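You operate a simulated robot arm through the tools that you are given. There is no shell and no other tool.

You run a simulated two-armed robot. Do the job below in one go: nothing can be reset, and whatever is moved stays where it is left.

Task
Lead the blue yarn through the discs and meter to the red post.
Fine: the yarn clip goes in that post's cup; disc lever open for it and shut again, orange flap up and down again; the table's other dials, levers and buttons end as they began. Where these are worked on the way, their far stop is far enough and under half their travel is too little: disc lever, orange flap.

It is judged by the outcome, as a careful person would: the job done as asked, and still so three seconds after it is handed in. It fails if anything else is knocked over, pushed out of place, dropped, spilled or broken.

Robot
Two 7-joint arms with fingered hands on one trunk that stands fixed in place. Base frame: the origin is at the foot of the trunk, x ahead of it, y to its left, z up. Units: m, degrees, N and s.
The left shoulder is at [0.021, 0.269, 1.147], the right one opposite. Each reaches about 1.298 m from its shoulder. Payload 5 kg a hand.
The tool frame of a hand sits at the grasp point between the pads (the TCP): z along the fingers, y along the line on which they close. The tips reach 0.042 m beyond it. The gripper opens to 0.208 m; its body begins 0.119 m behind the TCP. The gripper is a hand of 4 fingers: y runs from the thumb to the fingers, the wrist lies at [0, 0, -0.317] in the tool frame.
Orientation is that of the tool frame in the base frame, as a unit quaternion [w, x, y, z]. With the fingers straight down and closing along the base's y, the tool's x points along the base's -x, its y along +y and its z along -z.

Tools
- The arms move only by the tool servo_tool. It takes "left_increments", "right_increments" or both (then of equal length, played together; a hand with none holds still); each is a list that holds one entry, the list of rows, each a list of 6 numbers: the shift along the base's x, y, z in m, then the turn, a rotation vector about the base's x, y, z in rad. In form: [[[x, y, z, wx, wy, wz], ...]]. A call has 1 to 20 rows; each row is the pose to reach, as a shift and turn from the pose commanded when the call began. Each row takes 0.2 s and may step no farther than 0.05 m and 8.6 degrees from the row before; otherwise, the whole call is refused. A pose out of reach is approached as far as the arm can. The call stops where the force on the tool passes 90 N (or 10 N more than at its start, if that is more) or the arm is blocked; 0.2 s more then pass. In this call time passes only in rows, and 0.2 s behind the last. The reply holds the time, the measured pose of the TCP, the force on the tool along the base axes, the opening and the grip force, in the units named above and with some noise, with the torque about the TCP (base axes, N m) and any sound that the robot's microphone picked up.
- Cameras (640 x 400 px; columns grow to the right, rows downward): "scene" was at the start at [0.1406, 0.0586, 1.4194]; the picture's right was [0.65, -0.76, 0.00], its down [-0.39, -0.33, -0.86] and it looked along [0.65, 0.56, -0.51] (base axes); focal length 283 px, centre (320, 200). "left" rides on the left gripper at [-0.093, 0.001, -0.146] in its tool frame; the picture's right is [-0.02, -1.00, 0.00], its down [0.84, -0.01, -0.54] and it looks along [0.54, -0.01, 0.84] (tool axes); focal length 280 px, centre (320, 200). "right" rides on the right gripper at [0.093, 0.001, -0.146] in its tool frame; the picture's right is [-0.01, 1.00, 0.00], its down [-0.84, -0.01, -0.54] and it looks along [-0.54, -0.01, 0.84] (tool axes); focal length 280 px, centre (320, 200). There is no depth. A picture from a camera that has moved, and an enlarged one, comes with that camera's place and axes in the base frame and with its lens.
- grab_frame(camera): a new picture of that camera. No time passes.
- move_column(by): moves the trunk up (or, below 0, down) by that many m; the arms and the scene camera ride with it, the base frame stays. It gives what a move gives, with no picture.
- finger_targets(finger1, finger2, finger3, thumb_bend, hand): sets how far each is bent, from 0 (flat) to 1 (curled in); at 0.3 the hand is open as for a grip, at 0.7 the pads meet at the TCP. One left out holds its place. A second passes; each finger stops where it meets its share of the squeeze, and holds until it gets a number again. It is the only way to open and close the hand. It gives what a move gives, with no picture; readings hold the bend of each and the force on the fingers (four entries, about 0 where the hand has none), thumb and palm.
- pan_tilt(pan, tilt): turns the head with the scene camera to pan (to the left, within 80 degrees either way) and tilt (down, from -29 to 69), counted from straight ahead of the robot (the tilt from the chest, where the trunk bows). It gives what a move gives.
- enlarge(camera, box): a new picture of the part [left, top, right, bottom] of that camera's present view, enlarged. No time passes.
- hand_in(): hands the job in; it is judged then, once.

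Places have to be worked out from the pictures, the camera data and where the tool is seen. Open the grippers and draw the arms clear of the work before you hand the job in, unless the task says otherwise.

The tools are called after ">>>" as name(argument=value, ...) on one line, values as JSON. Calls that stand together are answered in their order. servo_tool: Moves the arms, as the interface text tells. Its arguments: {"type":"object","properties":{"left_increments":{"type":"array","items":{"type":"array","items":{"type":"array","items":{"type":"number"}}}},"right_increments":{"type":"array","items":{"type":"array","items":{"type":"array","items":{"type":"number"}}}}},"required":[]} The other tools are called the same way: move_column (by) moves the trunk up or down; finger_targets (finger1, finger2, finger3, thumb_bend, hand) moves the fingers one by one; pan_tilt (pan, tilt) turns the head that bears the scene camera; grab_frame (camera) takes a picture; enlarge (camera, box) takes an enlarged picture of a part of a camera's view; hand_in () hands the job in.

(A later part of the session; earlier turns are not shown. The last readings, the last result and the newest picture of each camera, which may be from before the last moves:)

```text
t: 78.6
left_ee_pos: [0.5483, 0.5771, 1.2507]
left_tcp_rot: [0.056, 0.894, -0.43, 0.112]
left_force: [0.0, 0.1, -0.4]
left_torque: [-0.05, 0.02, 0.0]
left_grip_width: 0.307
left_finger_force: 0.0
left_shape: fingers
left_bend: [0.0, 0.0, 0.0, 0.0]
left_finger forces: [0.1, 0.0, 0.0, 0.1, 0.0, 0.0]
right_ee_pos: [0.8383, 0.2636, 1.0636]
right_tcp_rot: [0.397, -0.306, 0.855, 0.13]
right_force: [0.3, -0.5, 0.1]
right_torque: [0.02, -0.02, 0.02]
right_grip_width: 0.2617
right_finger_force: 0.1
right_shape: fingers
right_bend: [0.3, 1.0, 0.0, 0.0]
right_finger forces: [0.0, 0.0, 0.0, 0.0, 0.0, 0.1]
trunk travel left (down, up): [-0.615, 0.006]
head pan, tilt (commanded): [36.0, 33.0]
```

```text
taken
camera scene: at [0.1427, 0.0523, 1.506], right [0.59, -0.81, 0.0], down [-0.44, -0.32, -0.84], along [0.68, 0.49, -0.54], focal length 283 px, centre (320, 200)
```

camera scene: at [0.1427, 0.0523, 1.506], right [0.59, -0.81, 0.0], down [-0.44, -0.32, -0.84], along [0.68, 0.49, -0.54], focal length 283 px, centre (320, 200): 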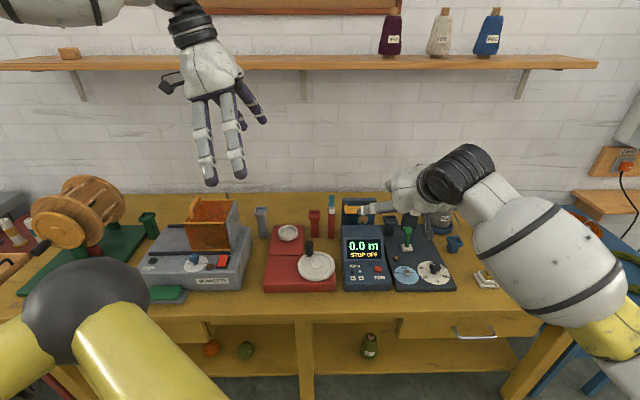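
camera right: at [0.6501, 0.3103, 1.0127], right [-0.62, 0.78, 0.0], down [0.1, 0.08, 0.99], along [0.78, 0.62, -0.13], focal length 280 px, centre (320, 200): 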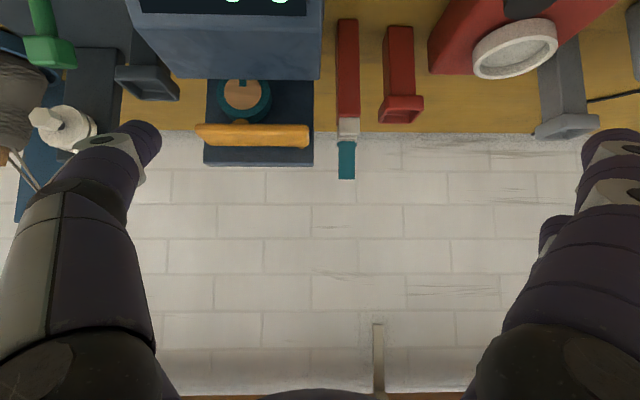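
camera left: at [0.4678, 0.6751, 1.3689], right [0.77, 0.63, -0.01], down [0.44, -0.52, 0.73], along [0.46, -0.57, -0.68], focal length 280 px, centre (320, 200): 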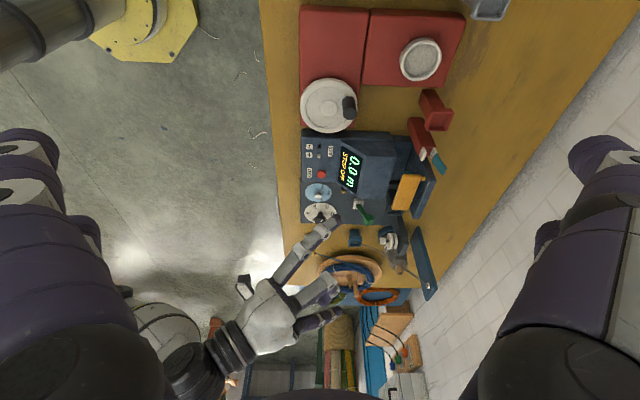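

The view is clear and the hand is reshaped. I'll bring finger1 to its pre-entry point in front of the flap's free end.

>>> servo_tool(right_increments=[[[0.03, -0.006, -0.02, 0, 0, 0], [0.06, -0.012, -0.04, 0, 0, 0], [0.0887, -0.018, -0.062, 0, 0, 0]]])

>>> enlarge(camera="left", box=[345, 130, 445, 220])

>>> enlarge(camera="scene", box=[300, 160, 460, 270])

>>> grab_frame(camera="right")

```text
t: 79.4
left_ee_pos: [0.5492, 0.576, 1.2504]
left_tcp_rot: [0.056, 0.894, -0.43, 0.112]
left_force: [1.2, -0.2, 0.3]
left_torque: [0.0, 0.11, -0.03]
left_grip_width: 0.3071
left_finger_force: 0.2
left_shape: fingers
left_bend: [0.0, 0.0, 0.0, 0.0]
left_finger forces: [0.0, 0.0, 0.0, 0.0, 0.0, 0.0]
right_ee_pos: [0.929, 0.246, 0.9989]
right_tcp_rot: [0.397, -0.306, 0.855, 0.13]
right_force: [0.4, 0.6, -0.3]
right_torque: [-0.01, 0.01, 0.0]
right_grip_width: 0.2618
right_finger_force: 0.1
right_shape: fingers
right_bend: [0.3, 1.0, 0.0, 0.0]
right_finger forces: [0.1, 0.1, 0.0, 0.1, 0.0, 0.0]
trunk travel left (down, up): [-0.615, 0.006]
head pan, tilt (commanded): [36.0, 33.0]
```

```text
4.44 times, centred on (395, 175) of left
camera zoom: at [0.469, 0.6751, 1.3681], right [0.77, 0.63, -0.01], down [0.44, -0.52, 0.73], along [0.46, -0.57, -0.68], focal length 1246 px, centre (-13, 311)
```

zoom: 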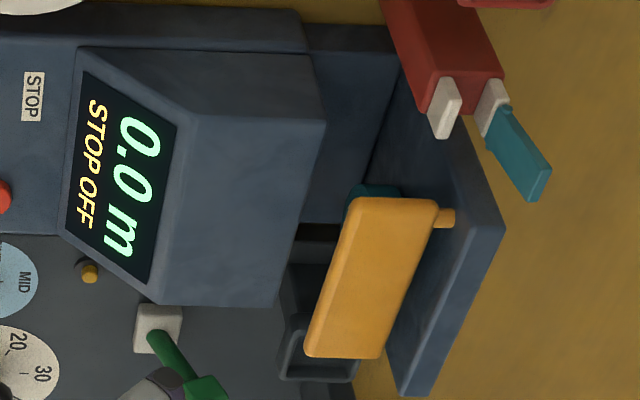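

```text
3.64 times, centred on (380, 215) of scene
camera zoom: at [0.1438, 0.0524, 1.5058], right [0.59, -0.81, 0.0], down [-0.44, -0.32, -0.84], along [0.68, 0.49, -0.55], focal length 1029 px, centre (102, 146)
```

zoom: 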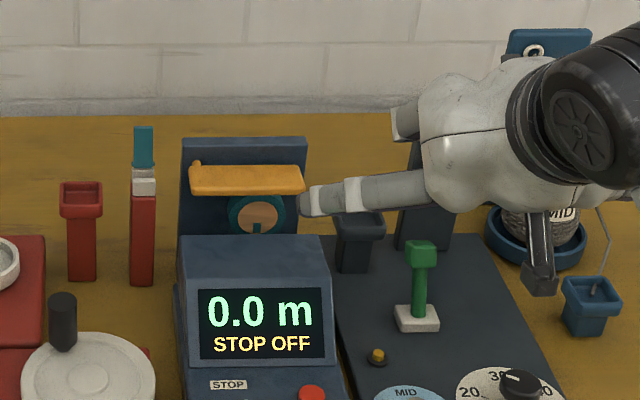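

```text
taken
camera right: at [0.7934, 0.1409, 1.0228], right [-0.62, 0.78, -0.01], down [0.1, 0.09, 0.99], along [0.78, 0.61, -0.14], focal length 280 px, centre (320, 200)
```

right: 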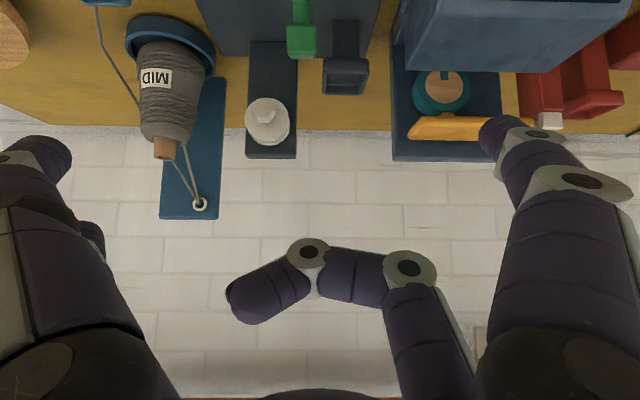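

The finger tip appears where predicted in both views. I'll advance it two-thirds of the way along its axis and check.

>>> servo_tool(right_increments=[[[0.012, 0.0093, -0.013, 0, 0, 0], [0.024, 0.0186, -0.026, 0, 0, 0], [0.036, 0.028, -0.039, 0, 0, 0], [0.048, 0.0372, -0.052, 0, 0, 0]]])

>>> enlarge(camera="left", box=[345, 130, 445, 220])

>>> enlarge(camera="scene", box=[320, 180, 400, 240])

>>> enlarge(camera="right", box=[380, 40, 560, 180])

```text
t: 80.4
left_ee_pos: [0.549, 0.5767, 1.2518]
left_tcp_rot: [0.056, 0.894, -0.431, 0.113]
left_force: [0.3, 1.0, -0.3]
left_torque: [-0.04, 0.02, 0.0]
left_grip_width: 0.3066
left_finger_force: 0.0
left_shape: fingers
left_bend: [0.0, 0.0, 0.0, 0.0]
left_finger forces: [0.0, 0.0, 0.0, 0.1, 0.0, 0.0]
right_ee_pos: [0.9764, 0.2833, 0.9502]
right_tcp_rot: [0.397, -0.307, 0.855, 0.13]
right_force: [0.3, 0.1, 0.6]
right_torque: [-0.05, 0.04, 0.02]
right_grip_width: 0.2616
right_finger_force: 0.2
right_shape: fingers
right_bend: [0.3, 1.0, 0.0, 0.0]
right_finger forces: [0.1, 0.1, 0.0, 0.0, 0.0, 0.0]
trunk travel left (down, up): [-0.615, 0.006]
head pan, tilt (commanded): [36.0, 33.0]
```

```text
4.44 times, centred on (395, 175) of left
camera zoom: at [0.4677, 0.675, 1.369], right [0.77, 0.63, -0.01], down [0.44, -0.52, 0.73], along [0.46, -0.57, -0.68], focal length 1246 px, centre (-13, 311)
```

zoom: 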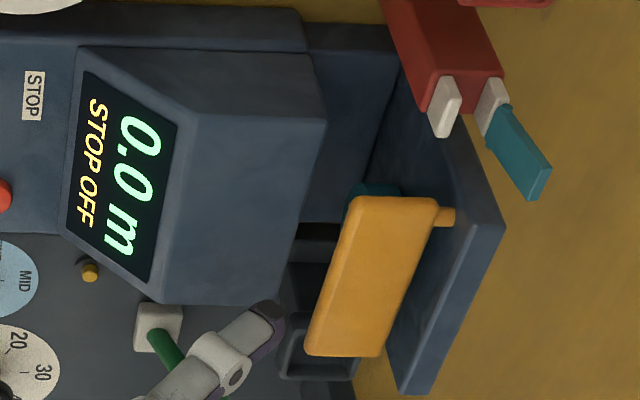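

```text
6.67 times, centred on (360, 210) of scene
camera zoom: at [0.1426, 0.0523, 1.5061], right [0.59, -0.81, 0.0], down [-0.44, -0.32, -0.84], along [0.68, 0.49, -0.54], focal length 1886 px, centre (53, 133)
```

zoom: 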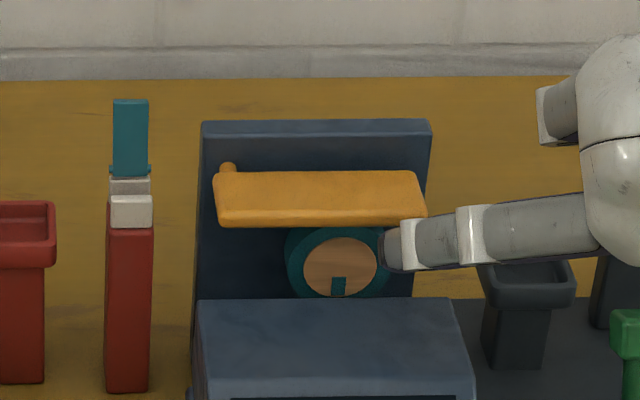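

```text
2.86 times, centred on (470, 110) of right
camera zoom: at [0.8401, 0.1781, 0.9739], right [-0.62, 0.78, -0.01], down [0.1, 0.09, 0.99], along [0.78, 0.61, -0.14], focal length 801 px, centre (-109, 457)
```

zoom: 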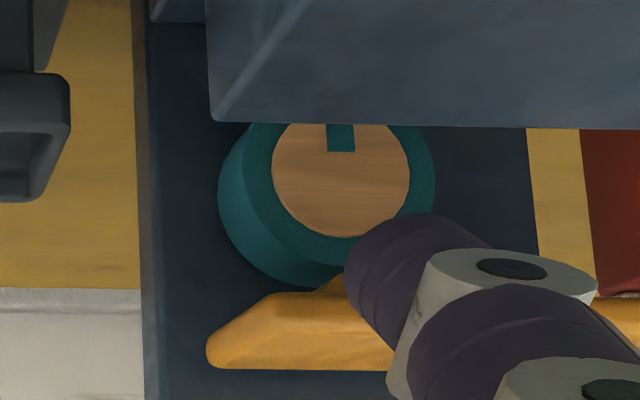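

The tip is just in front of and below the flap's free end, clear of the wheel. I'll slide it the last 4 cm under.

>>> servo_tool(right_increments=[[[0.009, 0.007, -0.012, 0, 0, 0], [0.017, 0.013, -0.022, 0, 0, 0], [0.024, 0.0186, -0.03, 0, 0, 0]]])

>>> enlarge(camera="left", box=[345, 130, 445, 220])

>>> enlarge(camera="scene", box=[320, 180, 400, 240])

```text
t: 81.2
left_ee_pos: [0.5484, 0.5761, 1.2493]
left_tcp_rot: [0.056, 0.894, -0.431, 0.114]
left_force: [-0.6, 0.4, -0.7]
left_torque: [-0.04, -0.02, 0.0]
left_grip_width: 0.3069
left_finger_force: 0.0
left_shape: fingers
left_bend: [0.0, 0.0, 0.0, 0.0]
left_finger forces: [0.1, 0.1, 0.1, 0.0, 0.0, 0.0]
right_ee_pos: [1.0012, 0.3031, 0.9194]
right_tcp_rot: [0.397, -0.306, 0.855, 0.131]
right_force: [-0.3, 0.9, 0.8]
right_torque: [-0.04, -0.03, -0.05]
right_grip_width: 0.2616
right_finger_force: 0.0
right_shape: fingers
right_bend: [0.3, 1.0, 0.0, 0.0]
right_finger forces: [0.1, 0.0, 0.1, 0.1, 0.0, 0.0]
trunk travel left (down, up): [-0.615, 0.006]
head pan, tilt (commanded): [36.0, 33.0]
```

```text
4.44 times, centred on (395, 175) of left
camera zoom: at [0.4679, 0.6756, 1.3684], right [0.77, 0.63, -0.01], down [0.44, -0.52, 0.73], along [0.46, -0.57, -0.68], focal length 1246 px, centre (-13, 311)
```

zoom: 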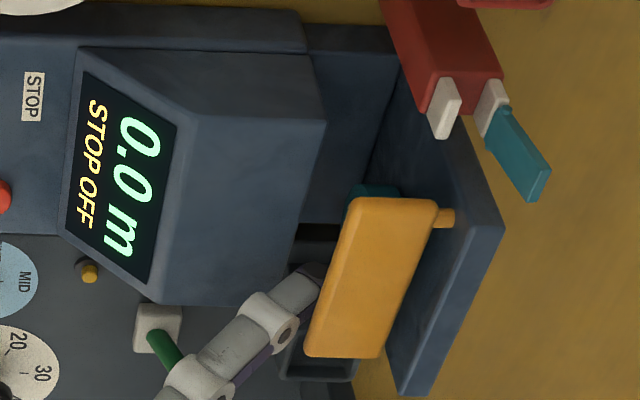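

```text
6.67 times, centred on (360, 210) of scene
camera zoom: at [0.1428, 0.0528, 1.5059], right [0.59, -0.81, 0.0], down [-0.44, -0.32, -0.84], along [0.68, 0.49, -0.55], focal length 1886 px, centre (53, 133)
```

zoom: 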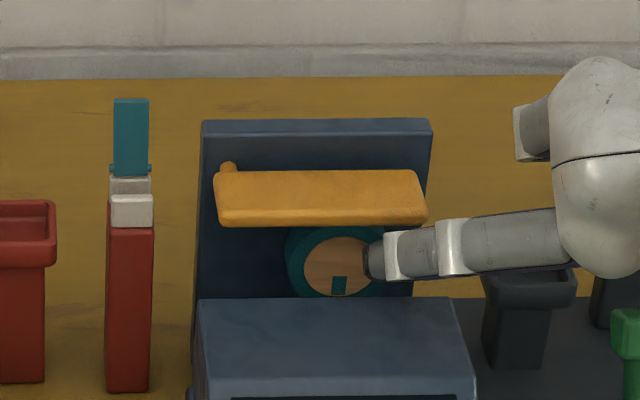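

The finger is under the flap with no contact force. The hinge is near L≈-0.184, z≈0.912, so I'll lift along its arc, the first 30° now.

>>> servo_tool(right_increments=[[[-0.0025, 0.0031, 0.0155, 0, 0, 0], [-0.0035, 0.0044, 0.035, 0, 0, 0], [-0.0045, 0.0056, 0.055, 0, 0, 0]]])

>>> enlarge(camera="left", box=[345, 130, 445, 220])

>>> enlarge(camera="scene", box=[320, 170, 400, 230])

```text
t: 82.0
left_ee_pos: [0.5471, 0.577, 1.2519]
left_tcp_rot: [0.056, 0.894, -0.43, 0.113]
left_force: [-0.3, -0.2, 0.1]
left_torque: [0.01, -0.04, 0.0]
left_grip_width: 0.3066
left_finger_force: 0.0
left_shape: fingers
left_bend: [0.0, 0.0, 0.0, 0.0]
left_finger forces: [0.1, 0.0, 0.1, 0.0, 0.0, 0.0]
right_ee_pos: [0.9936, 0.3077, 0.9758]
right_tcp_rot: [0.397, -0.306, 0.855, 0.131]
right_force: [-0.2, -1.0, -0.1]
right_torque: [0.04, -0.06, -0.02]
right_grip_width: 0.2614
right_finger_force: 0.2
right_shape: fingers
right_bend: [0.3, 1.0, 0.0, 0.0]
right_finger forces: [0.1, 0.0, 0.0, 0.0, 0.0, 0.0]
trunk travel left (down, up): [-0.615, 0.006]
head pan, tilt (commanded): [36.0, 33.0]
```

```text
4.44 times, centred on (395, 175) of left
camera zoom: at [0.4674, 0.675, 1.3691], right [0.77, 0.63, -0.01], down [0.44, -0.52, 0.73], along [0.46, -0.57, -0.68], focal length 1246 px, centre (-13, 311)
```

zoom: 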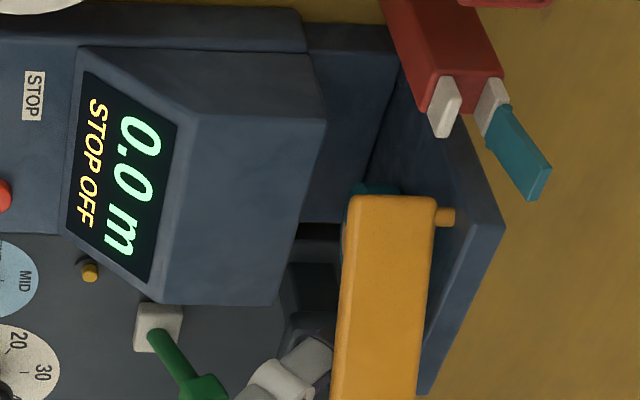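

```text
6.67 times, centred on (360, 200) of scene
camera zoom: at [0.1424, 0.0522, 1.5061], right [0.59, -0.81, 0.0], down [-0.44, -0.32, -0.84], along [0.68, 0.49, -0.54], focal length 1886 px, centre (53, 200)
```

zoom: 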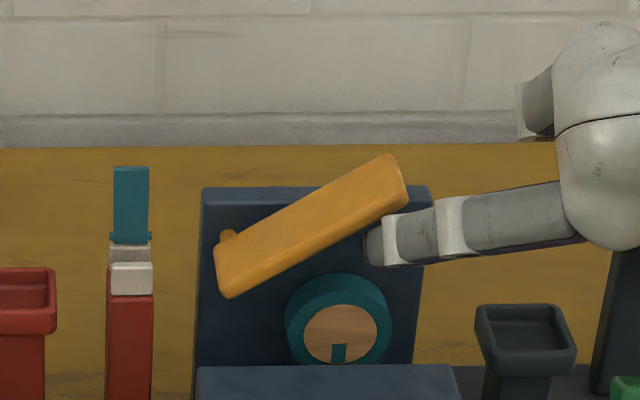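

The flap is rising about its left hinge, roughly 35°. I'll carry on along the arc up to vertical and a little past.

>>> servo_tool(right_increments=[[[-0.0055, 0.0069, 0.0197, 0, 0, 0], [-0.0139, 0.0175, 0.0363, 0, 0, 0], [-0.0247, 0.0311, 0.0489, 0, 0, 0], [-0.0372, 0.0468, 0.0565, 0, 0, 0]]])

>>> enlarge(camera="left", box=[345, 130, 445, 220])

>>> enlarge(camera="scene", box=[320, 150, 420, 230])

```text
t: 83.2
left_ee_pos: [0.549, 0.575, 1.2513]
left_tcp_rot: [0.056, 0.894, -0.431, 0.112]
left_force: [-0.1, 0.0, 1.2]
left_torque: [0.08, 0.08, -0.01]
left_grip_width: 0.307
left_finger_force: 0.0
left_shape: fingers
left_bend: [0.0, 0.0, 0.0, 0.0]
left_finger forces: [0.1, 0.1, 0.0, 0.0, 0.0, 0.0]
right_ee_pos: [0.981, 0.3123, 1.0062]
right_tcp_rot: [0.391, -0.29, 0.865, 0.119]
right_force: [-0.1, 0.5, 0.9]
right_torque: [0.02, 0.01, 0.04]
right_grip_width: 0.2615
right_finger_force: 0.0
right_shape: fingers
right_bend: [0.3, 1.0, 0.0, 0.0]
right_finger forces: [0.0, 0.0, 0.1, 0.1, 0.0, 0.0]
trunk travel left (down, up): [-0.615, 0.006]
head pan, tilt (commanded): [36.0, 33.0]
stopped in row 4 (right hand): the arm was blocked; the commanded pose is now the measured one
```

```text
4.44 times, centred on (395, 175) of left
camera zoom: at [0.4685, 0.6743, 1.3692], right [0.77, 0.63, -0.01], down [0.44, -0.53, 0.73], along [0.46, -0.57, -0.68], focal length 1246 px, centre (-13, 311)
```

zoom: 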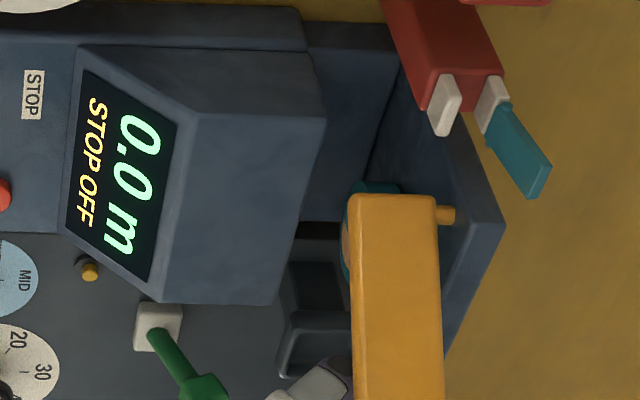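

```text
5.00 times, centred on (370, 190) of scene
camera zoom: at [0.1432, 0.0516, 1.506], right [0.59, -0.81, 0.0], down [-0.44, -0.32, -0.84], along [0.68, 0.49, -0.54], focal length 1414 px, centre (70, 250)
```

zoom: 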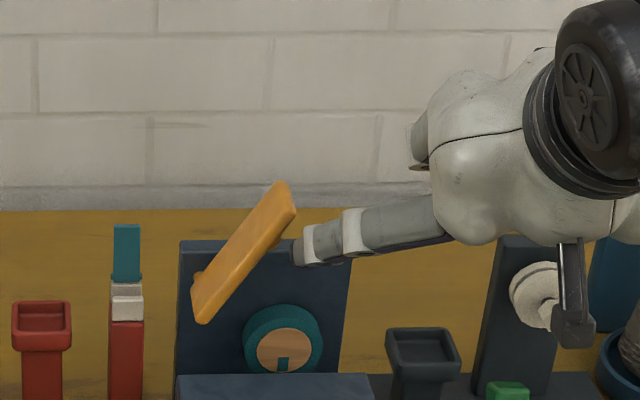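

The flap is about 60° up; the right arm stopped again without tool force. I'll look toward the right shoulder to see what it meets.

>>> pan_tilt(pan=-25, tilt=40)

>>> grab_frame(camera="scene")

>>> enlarge(camera="left", box=[340, 130, 440, 230])

```text
t: 84.5
left_ee_pos: [0.5485, 0.5762, 1.2494]
left_tcp_rot: [0.056, 0.894, -0.431, 0.112]
left_force: [0.0, -0.3, 0.2]
left_torque: [-0.01, -0.03, 0.0]
left_grip_width: 0.3066
left_finger_force: 0.1
left_shape: fingers
left_bend: [0.0, 0.0, 0.0, 0.0]
left_finger forces: [0.0, 0.0, 0.0, 0.0, 0.0, 0.0]
right_ee_pos: [0.9802, 0.3121, 1.0076]
right_tcp_rot: [0.392, -0.29, 0.865, 0.118]
right_force: [0.5, 0.3, -0.5]
right_torque: [0.0, 0.0, -0.02]
right_grip_width: 0.2614
right_finger_force: 0.0
right_shape: fingers
right_bend: [0.3, 1.0, 0.0, 0.0]
right_finger forces: [0.0, 0.0, 0.0, 0.0, 0.0, 0.0]
trunk travel left (down, up): [-0.615, 0.006]
head pan, tilt (commanded): [-25.0, 40.0]
```

```text
taken
camera scene: at [0.1479, -0.0361, 1.4954], right [-0.42, -0.91, 0.0], down [-0.58, 0.27, -0.77], along [0.69, -0.32, -0.64], focal length 283 px, centre (320, 200)
```

scene: 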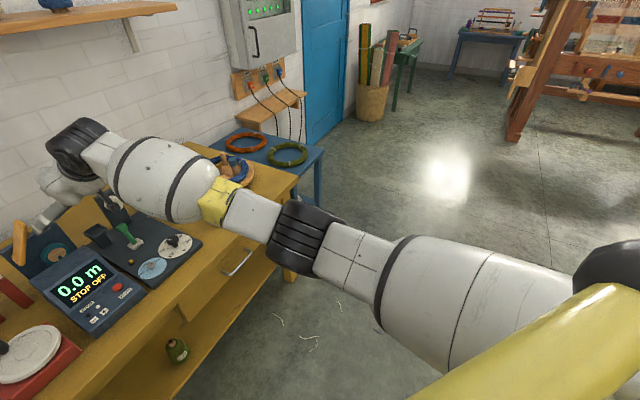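

```text
4.00 times, centred on (390, 180) of left
camera zoom: at [0.468, 0.6749, 1.3689], right [0.77, 0.63, -0.01], down [0.44, -0.52, 0.73], along [0.46, -0.57, -0.68], focal length 1122 px, centre (40, 280)
```

zoom: 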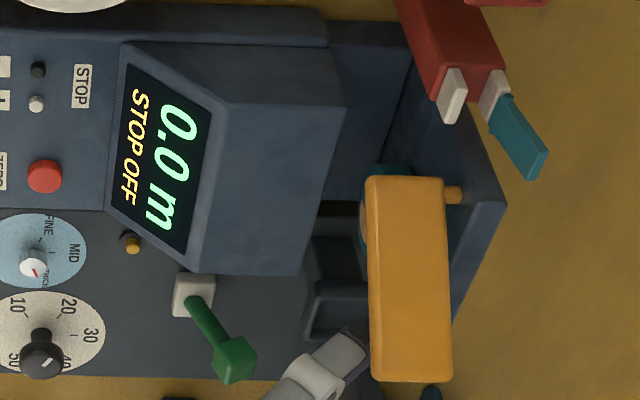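

The right arm is nearly straight alongside the body frame, so it can't go farther left. The flap is past half-way; I'll ease the right finger down a little to see whether the flap stays where it is.

>>> servo_tool(right_increments=[[[0.006, -0.008, -0.005, 0, 0, 0], [0.012, -0.016, -0.012, 0, 0, 0], [0.014, -0.022, -0.02, 0, 0, 0]]])

>>> enlarge(camera="left", box=[340, 130, 440, 230])

>>> pan_tilt(pan=36, tilt=33)

>>> enlarge(camera="scene", box=[320, 150, 420, 230])

```text
t: 85.3
left_ee_pos: [0.5485, 0.5758, 1.2512]
left_tcp_rot: [0.056, 0.894, -0.431, 0.112]
left_force: [0.5, 0.7, 0.2]
left_torque: [0.0, 0.08, -0.02]
left_grip_width: 0.3067
left_finger_force: 0.1
left_shape: fingers
left_bend: [0.0, 0.0, 0.0, 0.0]
left_finger forces: [0.0, 0.1, 0.0, 0.0, 0.0, 0.1]
right_ee_pos: [0.9913, 0.2972, 0.9908]
right_tcp_rot: [0.392, -0.293, 0.863, 0.121]
right_force: [0.1, -0.2, -0.5]
right_torque: [0.03, -0.01, 0.04]
right_grip_width: 0.2616
right_finger_force: 0.2
right_shape: fingers
right_bend: [0.3, 1.0, 0.0, 0.0]
right_finger forces: [0.0, 0.0, 0.0, 0.1, 0.1, 0.0]
trunk travel left (down, up): [-0.615, 0.006]
head pan, tilt (commanded): [-25.0, 40.0]
```

```text
4.00 times, centred on (390, 180) of left
camera zoom: at [0.4686, 0.6746, 1.3688], right [0.77, 0.63, -0.01], down [0.44, -0.52, 0.73], along [0.46, -0.57, -0.68], focal length 1122 px, centre (40, 280)
```

zoom: 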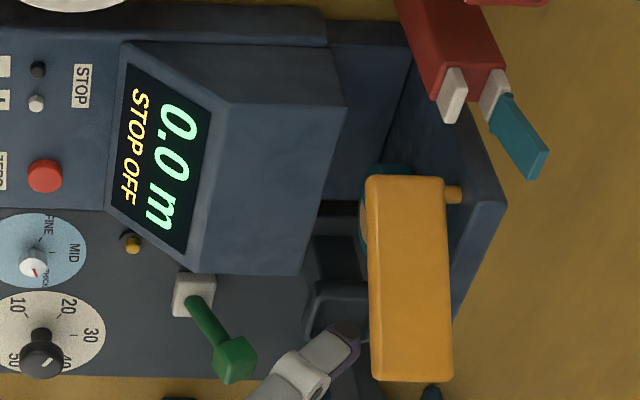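

```text
t: 86.6
left_ee_pos: [0.5486, 0.5765, 1.25]
left_tcp_rot: [0.056, 0.894, -0.43, 0.112]
left_force: [-0.4, 0.0, 0.0]
left_torque: [-0.03, -0.03, 0.02]
left_grip_width: 0.3072
left_finger_force: 0.0
left_shape: fingers
left_bend: [0.0, 0.0, 0.0, 0.0]
left_finger forces: [0.1, 0.0, 0.1, 0.0, 0.0, 0.0]
right_ee_pos: [0.9913, 0.2977, 0.9907]
right_tcp_rot: [0.391, -0.293, 0.864, 0.12]
right_force: [-0.9, 1.2, 0.2]
right_torque: [0.0, 0.01, -0.03]
right_grip_width: 0.2613
right_finger_force: 0.0
right_shape: fingers
right_bend: [0.3, 1.0, 0.0, 0.0]
right_finger forces: [0.1, 0.1, 0.0, 0.0, 0.0, 0.0]
trunk travel left (down, up): [-0.615, 0.006]
head pan, tilt (commanded): [36.0, 33.0]
```

```text
5.00 times, centred on (370, 190) of scene
camera zoom: at [0.1429, 0.0521, 1.506], right [0.59, -0.81, 0.0], down [-0.44, -0.32, -0.84], along [0.68, 0.49, -0.54], focal length 1414 px, centre (70, 250)
```

zoom: 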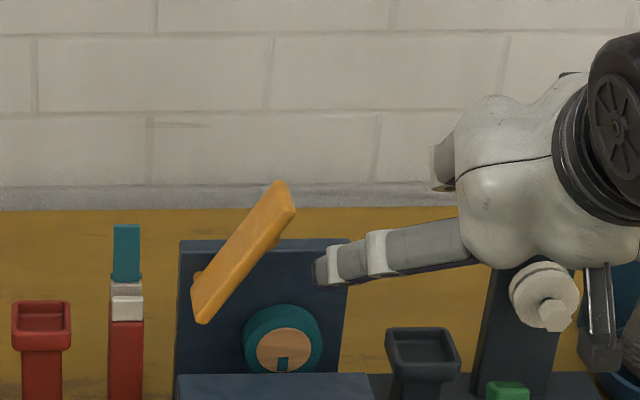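

The flap holds its position by itself at about 55°. To push it on to its stop, I'll tip the right hand more level, which brings its wrist closer to the body, and then try pushing farther left.

>>> servo_tool(right_increments=[[[-0.004, -0.003, -0.002, 0.054, -0.068, 0.01], [-0.007, -0.006, -0.004, 0.109, -0.137, 0.02], [-0.011, -0.009, -0.006, 0.163, -0.205, 0.03]]])

>>> enlarge(camera="scene", box=[320, 150, 420, 230])

>>> enlarge(camera="left", box=[340, 130, 440, 230])

```text
t: 87.4
left_ee_pos: [0.5489, 0.5761, 1.2496]
left_tcp_rot: [0.056, 0.893, -0.432, 0.112]
left_force: [0.5, -1.8, -0.1]
left_torque: [0.09, 0.12, -0.02]
left_grip_width: 0.307
left_finger_force: 0.2
left_shape: fingers
left_bend: [0.0, 0.0, 0.0, 0.0]
left_finger forces: [0.0, 0.0, 0.0, 0.1, 0.0, 0.1]
right_ee_pos: [0.9801, 0.2869, 0.9847]
right_tcp_rot: [0.499, -0.283, 0.802, 0.166]
right_force: [0.3, -0.3, 0.6]
right_torque: [-0.08, 0.12, 0.04]
right_grip_width: 0.2614
right_finger_force: 0.1
right_shape: fingers
right_bend: [0.3, 1.0, 0.0, 0.0]
right_finger forces: [0.0, 0.1, 0.0, 0.0, 0.0, 0.1]
trunk travel left (down, up): [-0.615, 0.006]
head pan, tilt (commanded): [36.0, 33.0]
```

```text
5.00 times, centred on (370, 190) of scene
camera zoom: at [0.1435, 0.0515, 1.506], right [0.59, -0.81, 0.0], down [-0.44, -0.32, -0.84], along [0.68, 0.49, -0.54], focal length 1414 px, centre (70, 250)
```

zoom: 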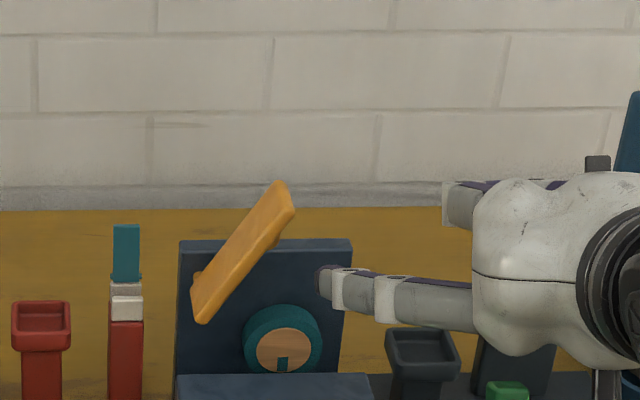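

```text
4.00 times, centred on (390, 180) of left
camera zoom: at [0.4688, 0.6742, 1.369], right [0.77, 0.63, -0.01], down [0.44, -0.52, 0.73], along [0.46, -0.57, -0.68], focal length 1122 px, centre (40, 280)
```

zoom: 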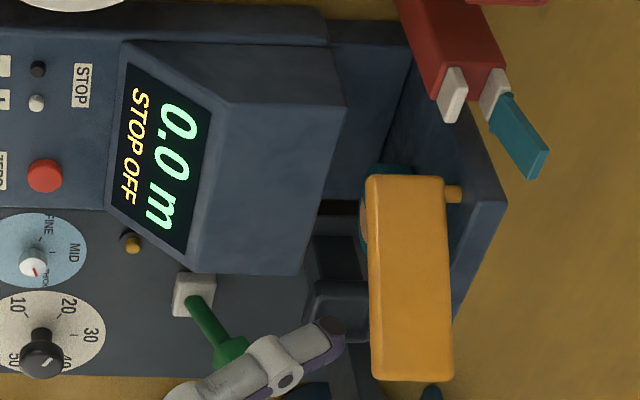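

With the hand more level the wrist is closer in. I'll push the flap on toward vertical along its arc.

>>> servo_tool(right_increments=[[[-0.0074, 0.0286, 0.0215, 0, 0, 0], [-0.0203, 0.0448, 0.0385, 0, 0, 0], [-0.032, 0.0595, 0.046, 0, 0, 0], [-0.0404, 0.0701, 0.048, 0, 0, 0]]])

>>> enlarge(camera="scene", box=[320, 150, 420, 230])

>>> enlarge(camera="left", box=[340, 130, 440, 230])

```text
t: 88.4
left_ee_pos: [0.5482, 0.5755, 1.2519]
left_tcp_rot: [0.055, 0.894, -0.43, 0.113]
left_force: [-0.1, 0.2, 1.1]
left_torque: [-0.03, -0.05, 0.02]
left_grip_width: 0.3069
left_finger_force: 0.0
left_shape: fingers
left_bend: [0.0, 0.0, 0.0, 0.0]
left_finger forces: [0.0, 0.1, 0.1, 0.0, 0.0, 0.0]
right_ee_pos: [0.9383, 0.3592, 1.0382]
right_tcp_rot: [0.501, -0.283, 0.8, 0.168]
right_force: [5.8, -8.0, 5.9]
right_torque: [0.03, -0.13, -0.12]
right_grip_width: 0.1923
right_finger_force: 5.5
right_shape: fingers
right_bend: [0.58, 1.0, 0.0, 0.0]
right_finger forces: [11.6, 0.0, 0.0, 0.1, 0.0, 0.0]
trunk travel left (down, up): [-0.615, 0.006]
head pan, tilt (commanded): [36.0, 33.0]
```

```text
5.00 times, centred on (370, 190) of scene
camera zoom: at [0.1423, 0.0518, 1.5064], right [0.59, -0.81, 0.0], down [-0.44, -0.32, -0.84], along [0.68, 0.49, -0.54], focal length 1414 px, centre (70, 250)
```

zoom: 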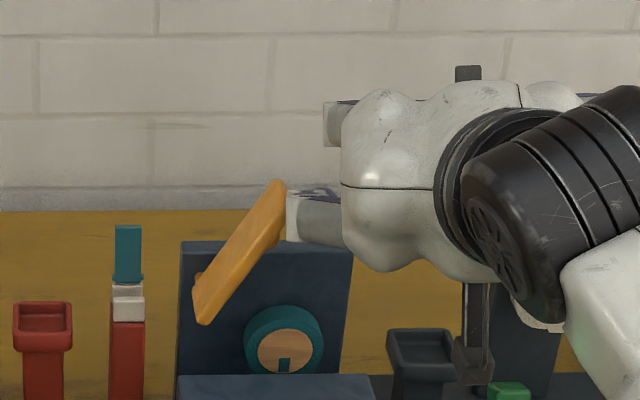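

```text
4.00 times, centred on (390, 180) of left
camera zoom: at [0.4673, 0.6747, 1.3696], right [0.77, 0.63, -0.01], down [0.44, -0.52, 0.73], along [0.46, -0.57, -0.68], focal length 1122 px, centre (40, 280)
```

zoom: 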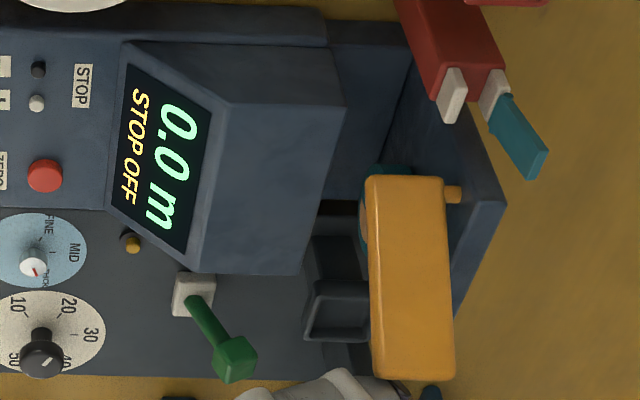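

The flap doesn't go any farther: the finger just bent with about 11 N on it, so roughly 55–60° is its far stop, and it stays there. I'll back the right finger out to the front the way it came.

>>> servo_tool(right_increments=[[[0.012, -0.016, -0.01, 0, 0, 0], [0.026, -0.036, -0.025, 0, 0, 0], [0.036, -0.062, -0.035, 0, 0, 0], [0.02, -0.08, -0.03, 0, 0, 0], [-0.015, -0.105, -0.01, 0, 0, 0], [-0.05, -0.13, 0.015, 0, 0, 0], [-0.085, -0.15, 0.04, 0, 0, 0]]])

>>> finger_targets(hand="right", finger1=0.3, finger2=0.0, finger3=0.0, thumb_bend=0.3)

>>> grab_frame(camera="scene")

>>> enlarge(camera="scene", box=[320, 170, 400, 230])

>>> grab_frame(camera="left")

```text
t: 90.0
left_ee_pos: [0.5489, 0.5766, 1.2501]
left_tcp_rot: [0.055, 0.894, -0.431, 0.113]
left_force: [0.4, -0.9, 0.3]
left_torque: [0.14, -0.01, -0.01]
left_grip_width: 0.3066
left_finger_force: 0.0
left_shape: fingers
left_bend: [0.0, 0.0, 0.0, 0.0]
left_finger forces: [0.0, 0.0, 0.0, 0.1, 0.0, 0.1]
right_ee_pos: [0.8541, 0.2066, 1.0725]
right_tcp_rot: [0.498, -0.283, 0.803, 0.166]
right_force: [0.1, -0.7, -0.4]
right_torque: [0.05, -0.09, -0.05]
right_grip_width: 0.2615
right_finger_force: 0.1
right_shape: fingers
right_bend: [0.3, 1.0, 0.0, 0.0]
right_finger forces: [0.0, 0.0, 0.0, 0.0, 0.1, 0.0]
trunk travel left (down, up): [-0.615, 0.006]
head pan, tilt (commanded): [36.0, 33.0]
```

```text
t: 91.0
left_ee_pos: [0.5485, 0.5771, 1.2491]
left_tcp_rot: [0.056, 0.894, -0.43, 0.112]
left_force: [-0.1, -0.1, 0.6]
left_torque: [-0.01, 0.0, -0.01]
left_grip_width: 0.3069
left_finger_force: 0.1
left_shape: fingers
left_bend: [0.0, 0.0, 0.0, 0.0]
left_finger forces: [0.0, 0.0, 0.1, 0.1, 0.0, 0.0]
right_ee_pos: [0.8548, 0.2076, 1.073]
right_tcp_rot: [0.499, -0.283, 0.802, 0.166]
right_force: [0.0, 0.0, 0.2]
right_torque: [-0.01, 0.01, -0.02]
right_grip_width: 0.2184
right_finger_force: 0.0
right_shape: fingers
right_bend: [0.3, 0.0, 0.0, 0.3]
right_finger forces: [0.0, 0.0, 0.1, 0.1, 0.0, 0.0]
trunk travel left (down, up): [-0.615, 0.006]
head pan, tilt (commanded): [36.0, 33.0]
```

```text
taken
camera scene: at [0.1429, 0.0523, 1.506], right [0.59, -0.81, 0.0], down [-0.44, -0.32, -0.84], along [0.68, 0.49, -0.54], focal length 283 px, centre (320, 200)
```

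scene: 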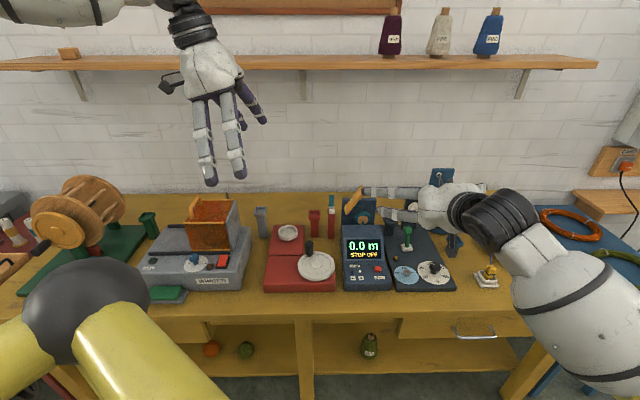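

```text
6.67 times, centred on (360, 200) of scene
camera zoom: at [0.1429, 0.0523, 1.506], right [0.59, -0.81, 0.0], down [-0.44, -0.32, -0.84], along [0.68, 0.49, -0.54], focal length 1886 px, centre (53, 200)
```

zoom: 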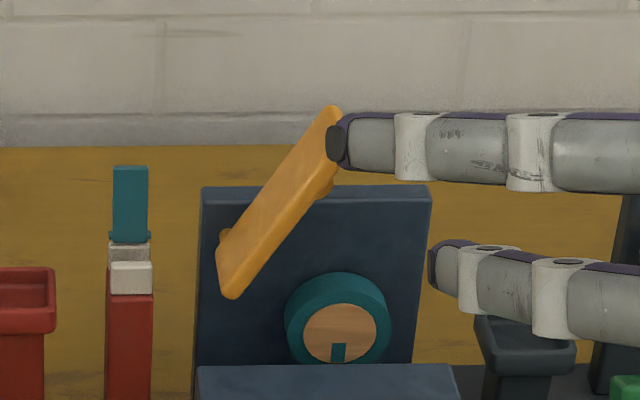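

```text
taken
camera left: at [0.468, 0.6751, 1.3688], right [0.77, 0.63, -0.01], down [0.44, -0.52, 0.73], along [0.46, -0.57, -0.68], focal length 280 px, centre (320, 200)
```

left: 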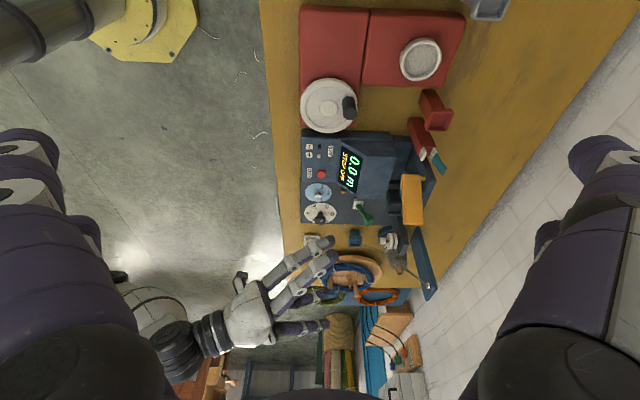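

The flap stays up. Next the disc lever: I'll pre-close thumb and finger1 to a ~6 cm gap, tip the hand to 50°, and bring it to just above and in front of the green knob.

>>> finger_targets(hand="right", finger1=0.6, thumb_bend=0.6)

>>> servo_tool(right_increments=[[[0.017, 0.0033, -0.029, -0.037, 0.046, 0], [0.034, 0.0067, -0.058, -0.073, 0.092, 0], [0.05, 0.01, -0.088, -0.11, 0.138, 0], [0.0671, 0.0133, -0.117, -0.1467, 0.1844, 0]]])

>>> grab_frame(camera="right")

>>> enlarge(camera="left", box=[300, 160, 440, 280])

>>> enlarge(camera="scene", box=[340, 170, 460, 270])

```text
t: 92.0
left_ee_pos: [0.5478, 0.5763, 1.2513]
left_tcp_rot: [0.055, 0.894, -0.43, 0.112]
left_force: [0.2, -0.5, -0.1]
left_torque: [-0.01, -0.03, -0.02]
left_grip_width: 0.3069
left_finger_force: 0.1
left_shape: fingers
left_bend: [0.0, 0.0, 0.0, 0.0]
left_finger forces: [0.0, 0.0, 0.0, 0.0, 0.0, 0.0]
right_ee_pos: [0.8551, 0.2078, 1.0716]
right_tcp_rot: [0.499, -0.284, 0.802, 0.167]
right_force: [-0.2, -0.4, -0.6]
right_torque: [0.0, 0.03, -0.03]
right_grip_width: 0.0607
right_finger_force: 0.0
right_shape: fingers
right_bend: [0.6, 0.0, 0.0, 0.6]
right_finger forces: [0.1, 0.0, 0.0, 0.0, 0.1, 0.0]
trunk travel left (down, up): [-0.615, 0.006]
head pan, tilt (commanded): [36.0, 33.0]
```

```text
t: 93.0
left_ee_pos: [0.5465, 0.5771, 1.2496]
left_tcp_rot: [0.056, 0.894, -0.43, 0.113]
left_force: [-0.3, 0.1, -0.6]
left_torque: [-0.03, 0.01, -0.02]
left_grip_width: 0.3068
left_finger_force: 0.1
left_shape: fingers
left_bend: [0.0, 0.0, 0.0, 0.0]
left_finger forces: [0.0, 0.0, 0.0, 0.0, 0.1, 0.1]
right_ee_pos: [0.9225, 0.2208, 0.9546]
right_tcp_rot: [0.4, -0.303, 0.855, 0.132]
right_force: [0.3, -0.2, -0.8]
right_torque: [0.0, 0.01, -0.01]
right_grip_width: 0.061
right_finger_force: 0.0
right_shape: fingers
right_bend: [0.6, 0.0, 0.0, 0.6]
right_finger forces: [0.0, 0.0, 0.1, 0.0, 0.0, 0.1]
trunk travel left (down, up): [-0.615, 0.006]
head pan, tilt (commanded): [36.0, 33.0]
```

```text
taken
camera right: at [0.7862, 0.1157, 0.9762], right [-0.62, 0.79, -0.01], down [0.1, 0.09, 0.99], along [0.78, 0.61, -0.13], focal length 280 px, centre (320, 200)
```

right: 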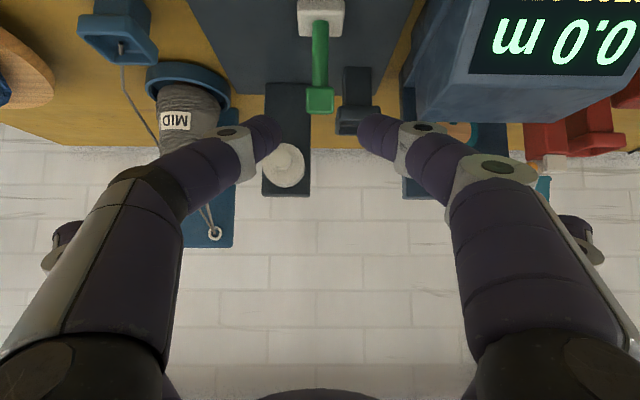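

```text
3.33 times, centred on (370, 220) of left
camera zoom: at [0.4681, 0.6752, 1.3685], right [0.77, 0.63, -0.01], down [0.44, -0.52, 0.73], along [0.46, -0.57, -0.68], focal length 935 px, centre (153, 133)
```

zoom: 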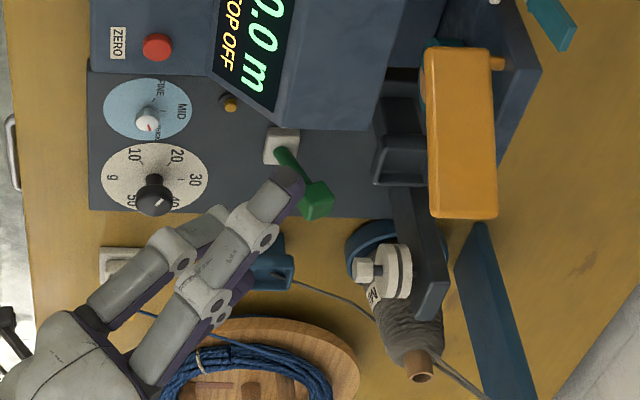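

```text
4.00 times, centred on (400, 220) of scene
camera zoom: at [0.143, 0.0524, 1.506], right [0.59, -0.81, 0.0], down [-0.44, -0.32, -0.84], along [0.68, 0.49, -0.55], focal length 1132 px, centre (0, 120)
```

zoom: 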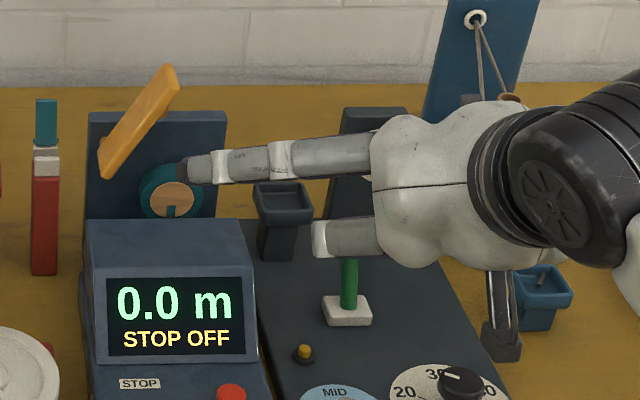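

The knob sits centred between thumb and finger1 and in line with their plane. I'll advance 10 cm along the fingers so they straddle the knob.

>>> servo_tool(right_increments=[[[0.015, 0.0117, -0.016, 0, 0, 0], [0.03, 0.0234, -0.032, 0, 0, 0], [0.045, 0.035, -0.048, 0, 0, 0], [0.0604, 0.0468, -0.0625, 0, 0, 0]]])

>>> grab_frame(camera="right")

>>> enlarge(camera="left", box=[310, 160, 430, 260])

>>> enlarge(camera="scene", box=[340, 190, 440, 270])

```text
t: 94.0
left_ee_pos: [0.5482, 0.5768, 1.251]
left_tcp_rot: [0.057, 0.894, -0.43, 0.112]
left_force: [-0.2, -0.8, -0.5]
left_torque: [-0.04, -0.05, 0.02]
left_grip_width: 0.3072
left_finger_force: 0.2
left_shape: fingers
left_bend: [0.0, 0.0, 0.0, 0.0]
left_finger forces: [0.0, 0.1, 0.1, 0.0, 0.0, 0.1]
right_ee_pos: [0.9815, 0.2663, 0.8929]
right_tcp_rot: [0.4, -0.303, 0.855, 0.131]
right_force: [-0.2, 1.1, 0.9]
right_torque: [-0.02, 0.05, 0.03]
right_grip_width: 0.0609
right_finger_force: 0.1
right_shape: fingers
right_bend: [0.6, 0.0, 0.0, 0.6]
right_finger forces: [0.1, 0.0, 0.0, 0.1, 0.0, 0.1]
trunk travel left (down, up): [-0.615, 0.006]
head pan, tilt (commanded): [36.0, 33.0]
```

```text
taken
camera right: at [0.8455, 0.1607, 0.9153], right [-0.62, 0.79, -0.01], down [0.1, 0.08, 0.99], along [0.78, 0.61, -0.13], focal length 280 px, centre (320, 200)
```

right: 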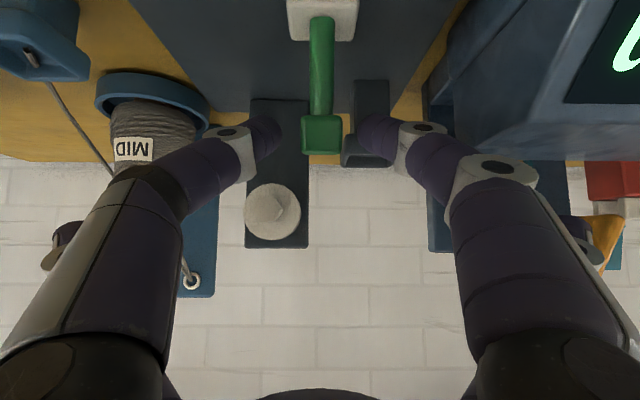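

```text
4.00 times, centred on (370, 210) of left
camera zoom: at [0.4678, 0.6752, 1.3688], right [0.77, 0.63, -0.01], down [0.44, -0.52, 0.73], along [0.46, -0.57, -0.68], focal length 1122 px, centre (120, 160)
```

zoom: 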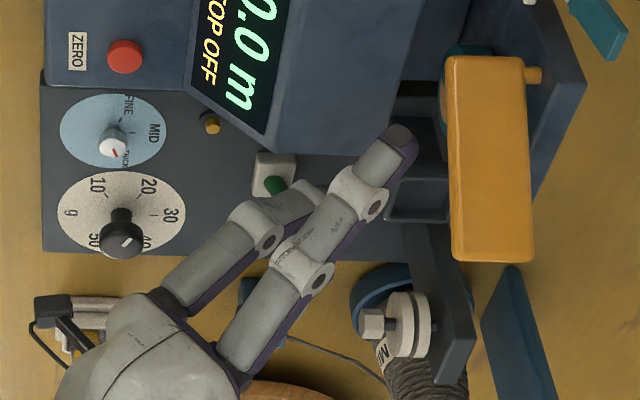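

```text
5.00 times, centred on (390, 230) of scene
camera zoom: at [0.1427, 0.0524, 1.506], right [0.59, -0.81, 0.0], down [-0.44, -0.32, -0.84], along [0.68, 0.49, -0.54], focal length 1414 px, centre (-30, 50)
```

zoom: 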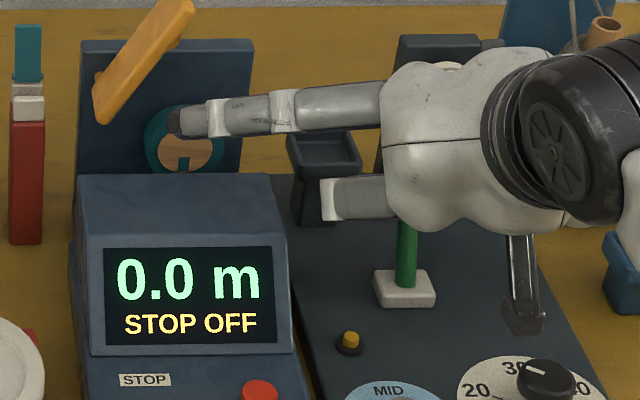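

The knob is between the two digits with no contact. I'll close thumb and finger1 on it.

>>> finger_targets(hand="right", finger1=0.72, thumb_bend=0.72)

>>> grab_frame(camera="right")

```text
t: 95.0
left_ee_pos: [0.5484, 0.5767, 1.2519]
left_tcp_rot: [0.055, 0.894, -0.43, 0.113]
left_force: [1.0, 0.3, -0.1]
left_torque: [0.0, -0.02, -0.05]
left_grip_width: 0.307
left_finger_force: 0.0
left_shape: fingers
left_bend: [0.0, 0.0, 0.0, 0.0]
left_finger forces: [0.0, 0.0, 0.0, 0.0, 0.1, 0.0]
right_ee_pos: [0.9818, 0.2655, 0.8937]
right_tcp_rot: [0.401, -0.302, 0.855, 0.132]
right_force: [2.1, -3.3, 1.2]
right_torque: [-0.11, -0.13, 0.0]
right_grip_width: 0.0311
right_finger_force: 12.2
right_shape: fingers
right_bend: [0.65, 0.0, 0.0, 0.68]
right_finger forces: [9.0, 0.1, 0.0, 0.0, 13.4, 0.1]
trunk travel left (down, up): [-0.615, 0.006]
head pan, tilt (commanded): [36.0, 33.0]
```

```text
taken
camera right: at [0.8458, 0.1598, 0.9151], right [-0.62, 0.79, -0.01], down [0.1, 0.08, 0.99], along [0.78, 0.61, -0.13], focal length 280 px, centre (320, 200)
```

right: 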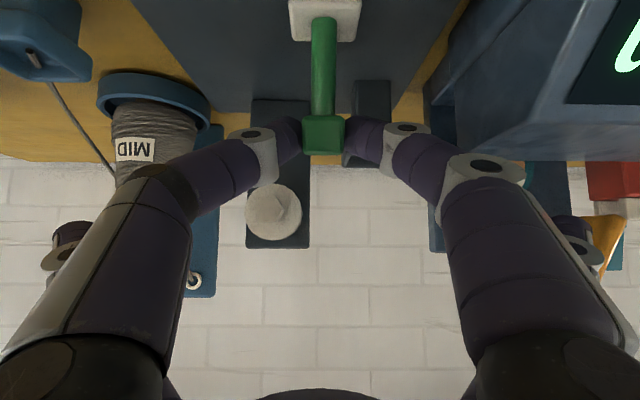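

The knob is held (9–13 N). I'll pull it toward the robot along the lever's arc, the first half now.

>>> servo_tool(right_increments=[[[-0.0063, -0.005, 0.0013, 0, 0, 0], [-0.0125, -0.01, 0.0026, 0, 0, 0], [-0.0188, -0.0149, 0.0035, 0, 0, 0]]])

>>> grab_frame(camera="right")

>>> enlarge(camera="left", box=[310, 160, 430, 260])

```text
t: 95.8
left_ee_pos: [0.5479, 0.5763, 1.2503]
left_tcp_rot: [0.054, 0.894, -0.431, 0.112]
left_force: [0.0, -0.5, -0.4]
left_torque: [0.08, 0.0, 0.03]
left_grip_width: 0.3069
left_finger_force: 0.1
left_shape: fingers
left_bend: [0.0, 0.0, 0.0, 0.0]
left_finger forces: [0.0, 0.1, 0.0, 0.1, 0.0, 0.0]
right_ee_pos: [0.9616, 0.2498, 0.8961]
right_tcp_rot: [0.401, -0.303, 0.854, 0.132]
right_force: [4.3, -2.5, 3.7]
right_torque: [0.29, -0.54, 0.04]
right_grip_width: 0.0248
right_finger_force: 8.3
right_shape: fingers
right_bend: [0.66, 0.0, 0.0, 0.69]
right_finger forces: [6.8, 0.1, 0.0, 0.0, 10.5, 0.1]
trunk travel left (down, up): [-0.615, 0.006]
head pan, tilt (commanded): [36.0, 33.0]
```

```text
taken
camera right: at [0.8257, 0.1447, 0.9181], right [-0.62, 0.79, -0.01], down [0.1, 0.08, 0.99], along [0.78, 0.61, -0.13], focal length 280 px, centre (320, 200)
```

right: 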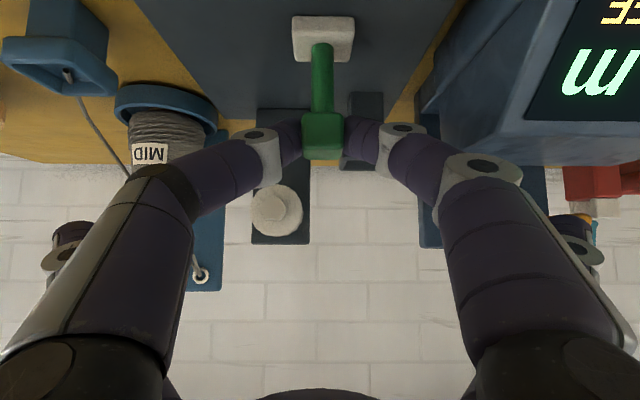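

```text
4.00 times, centred on (370, 210) of left
camera zoom: at [0.4676, 0.6746, 1.3693], right [0.77, 0.63, -0.01], down [0.44, -0.52, 0.73], along [0.46, -0.57, -0.68], focal length 1122 px, centre (120, 160)
```

zoom: 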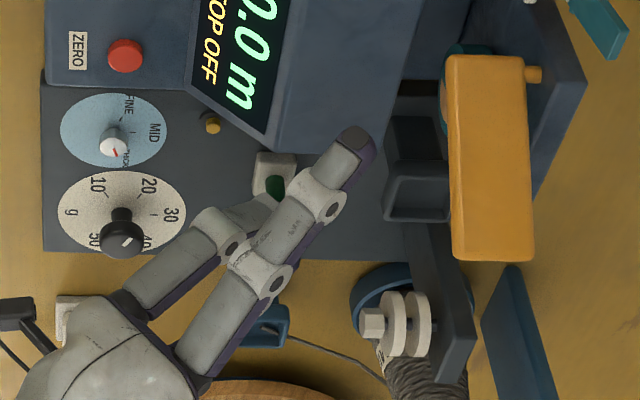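

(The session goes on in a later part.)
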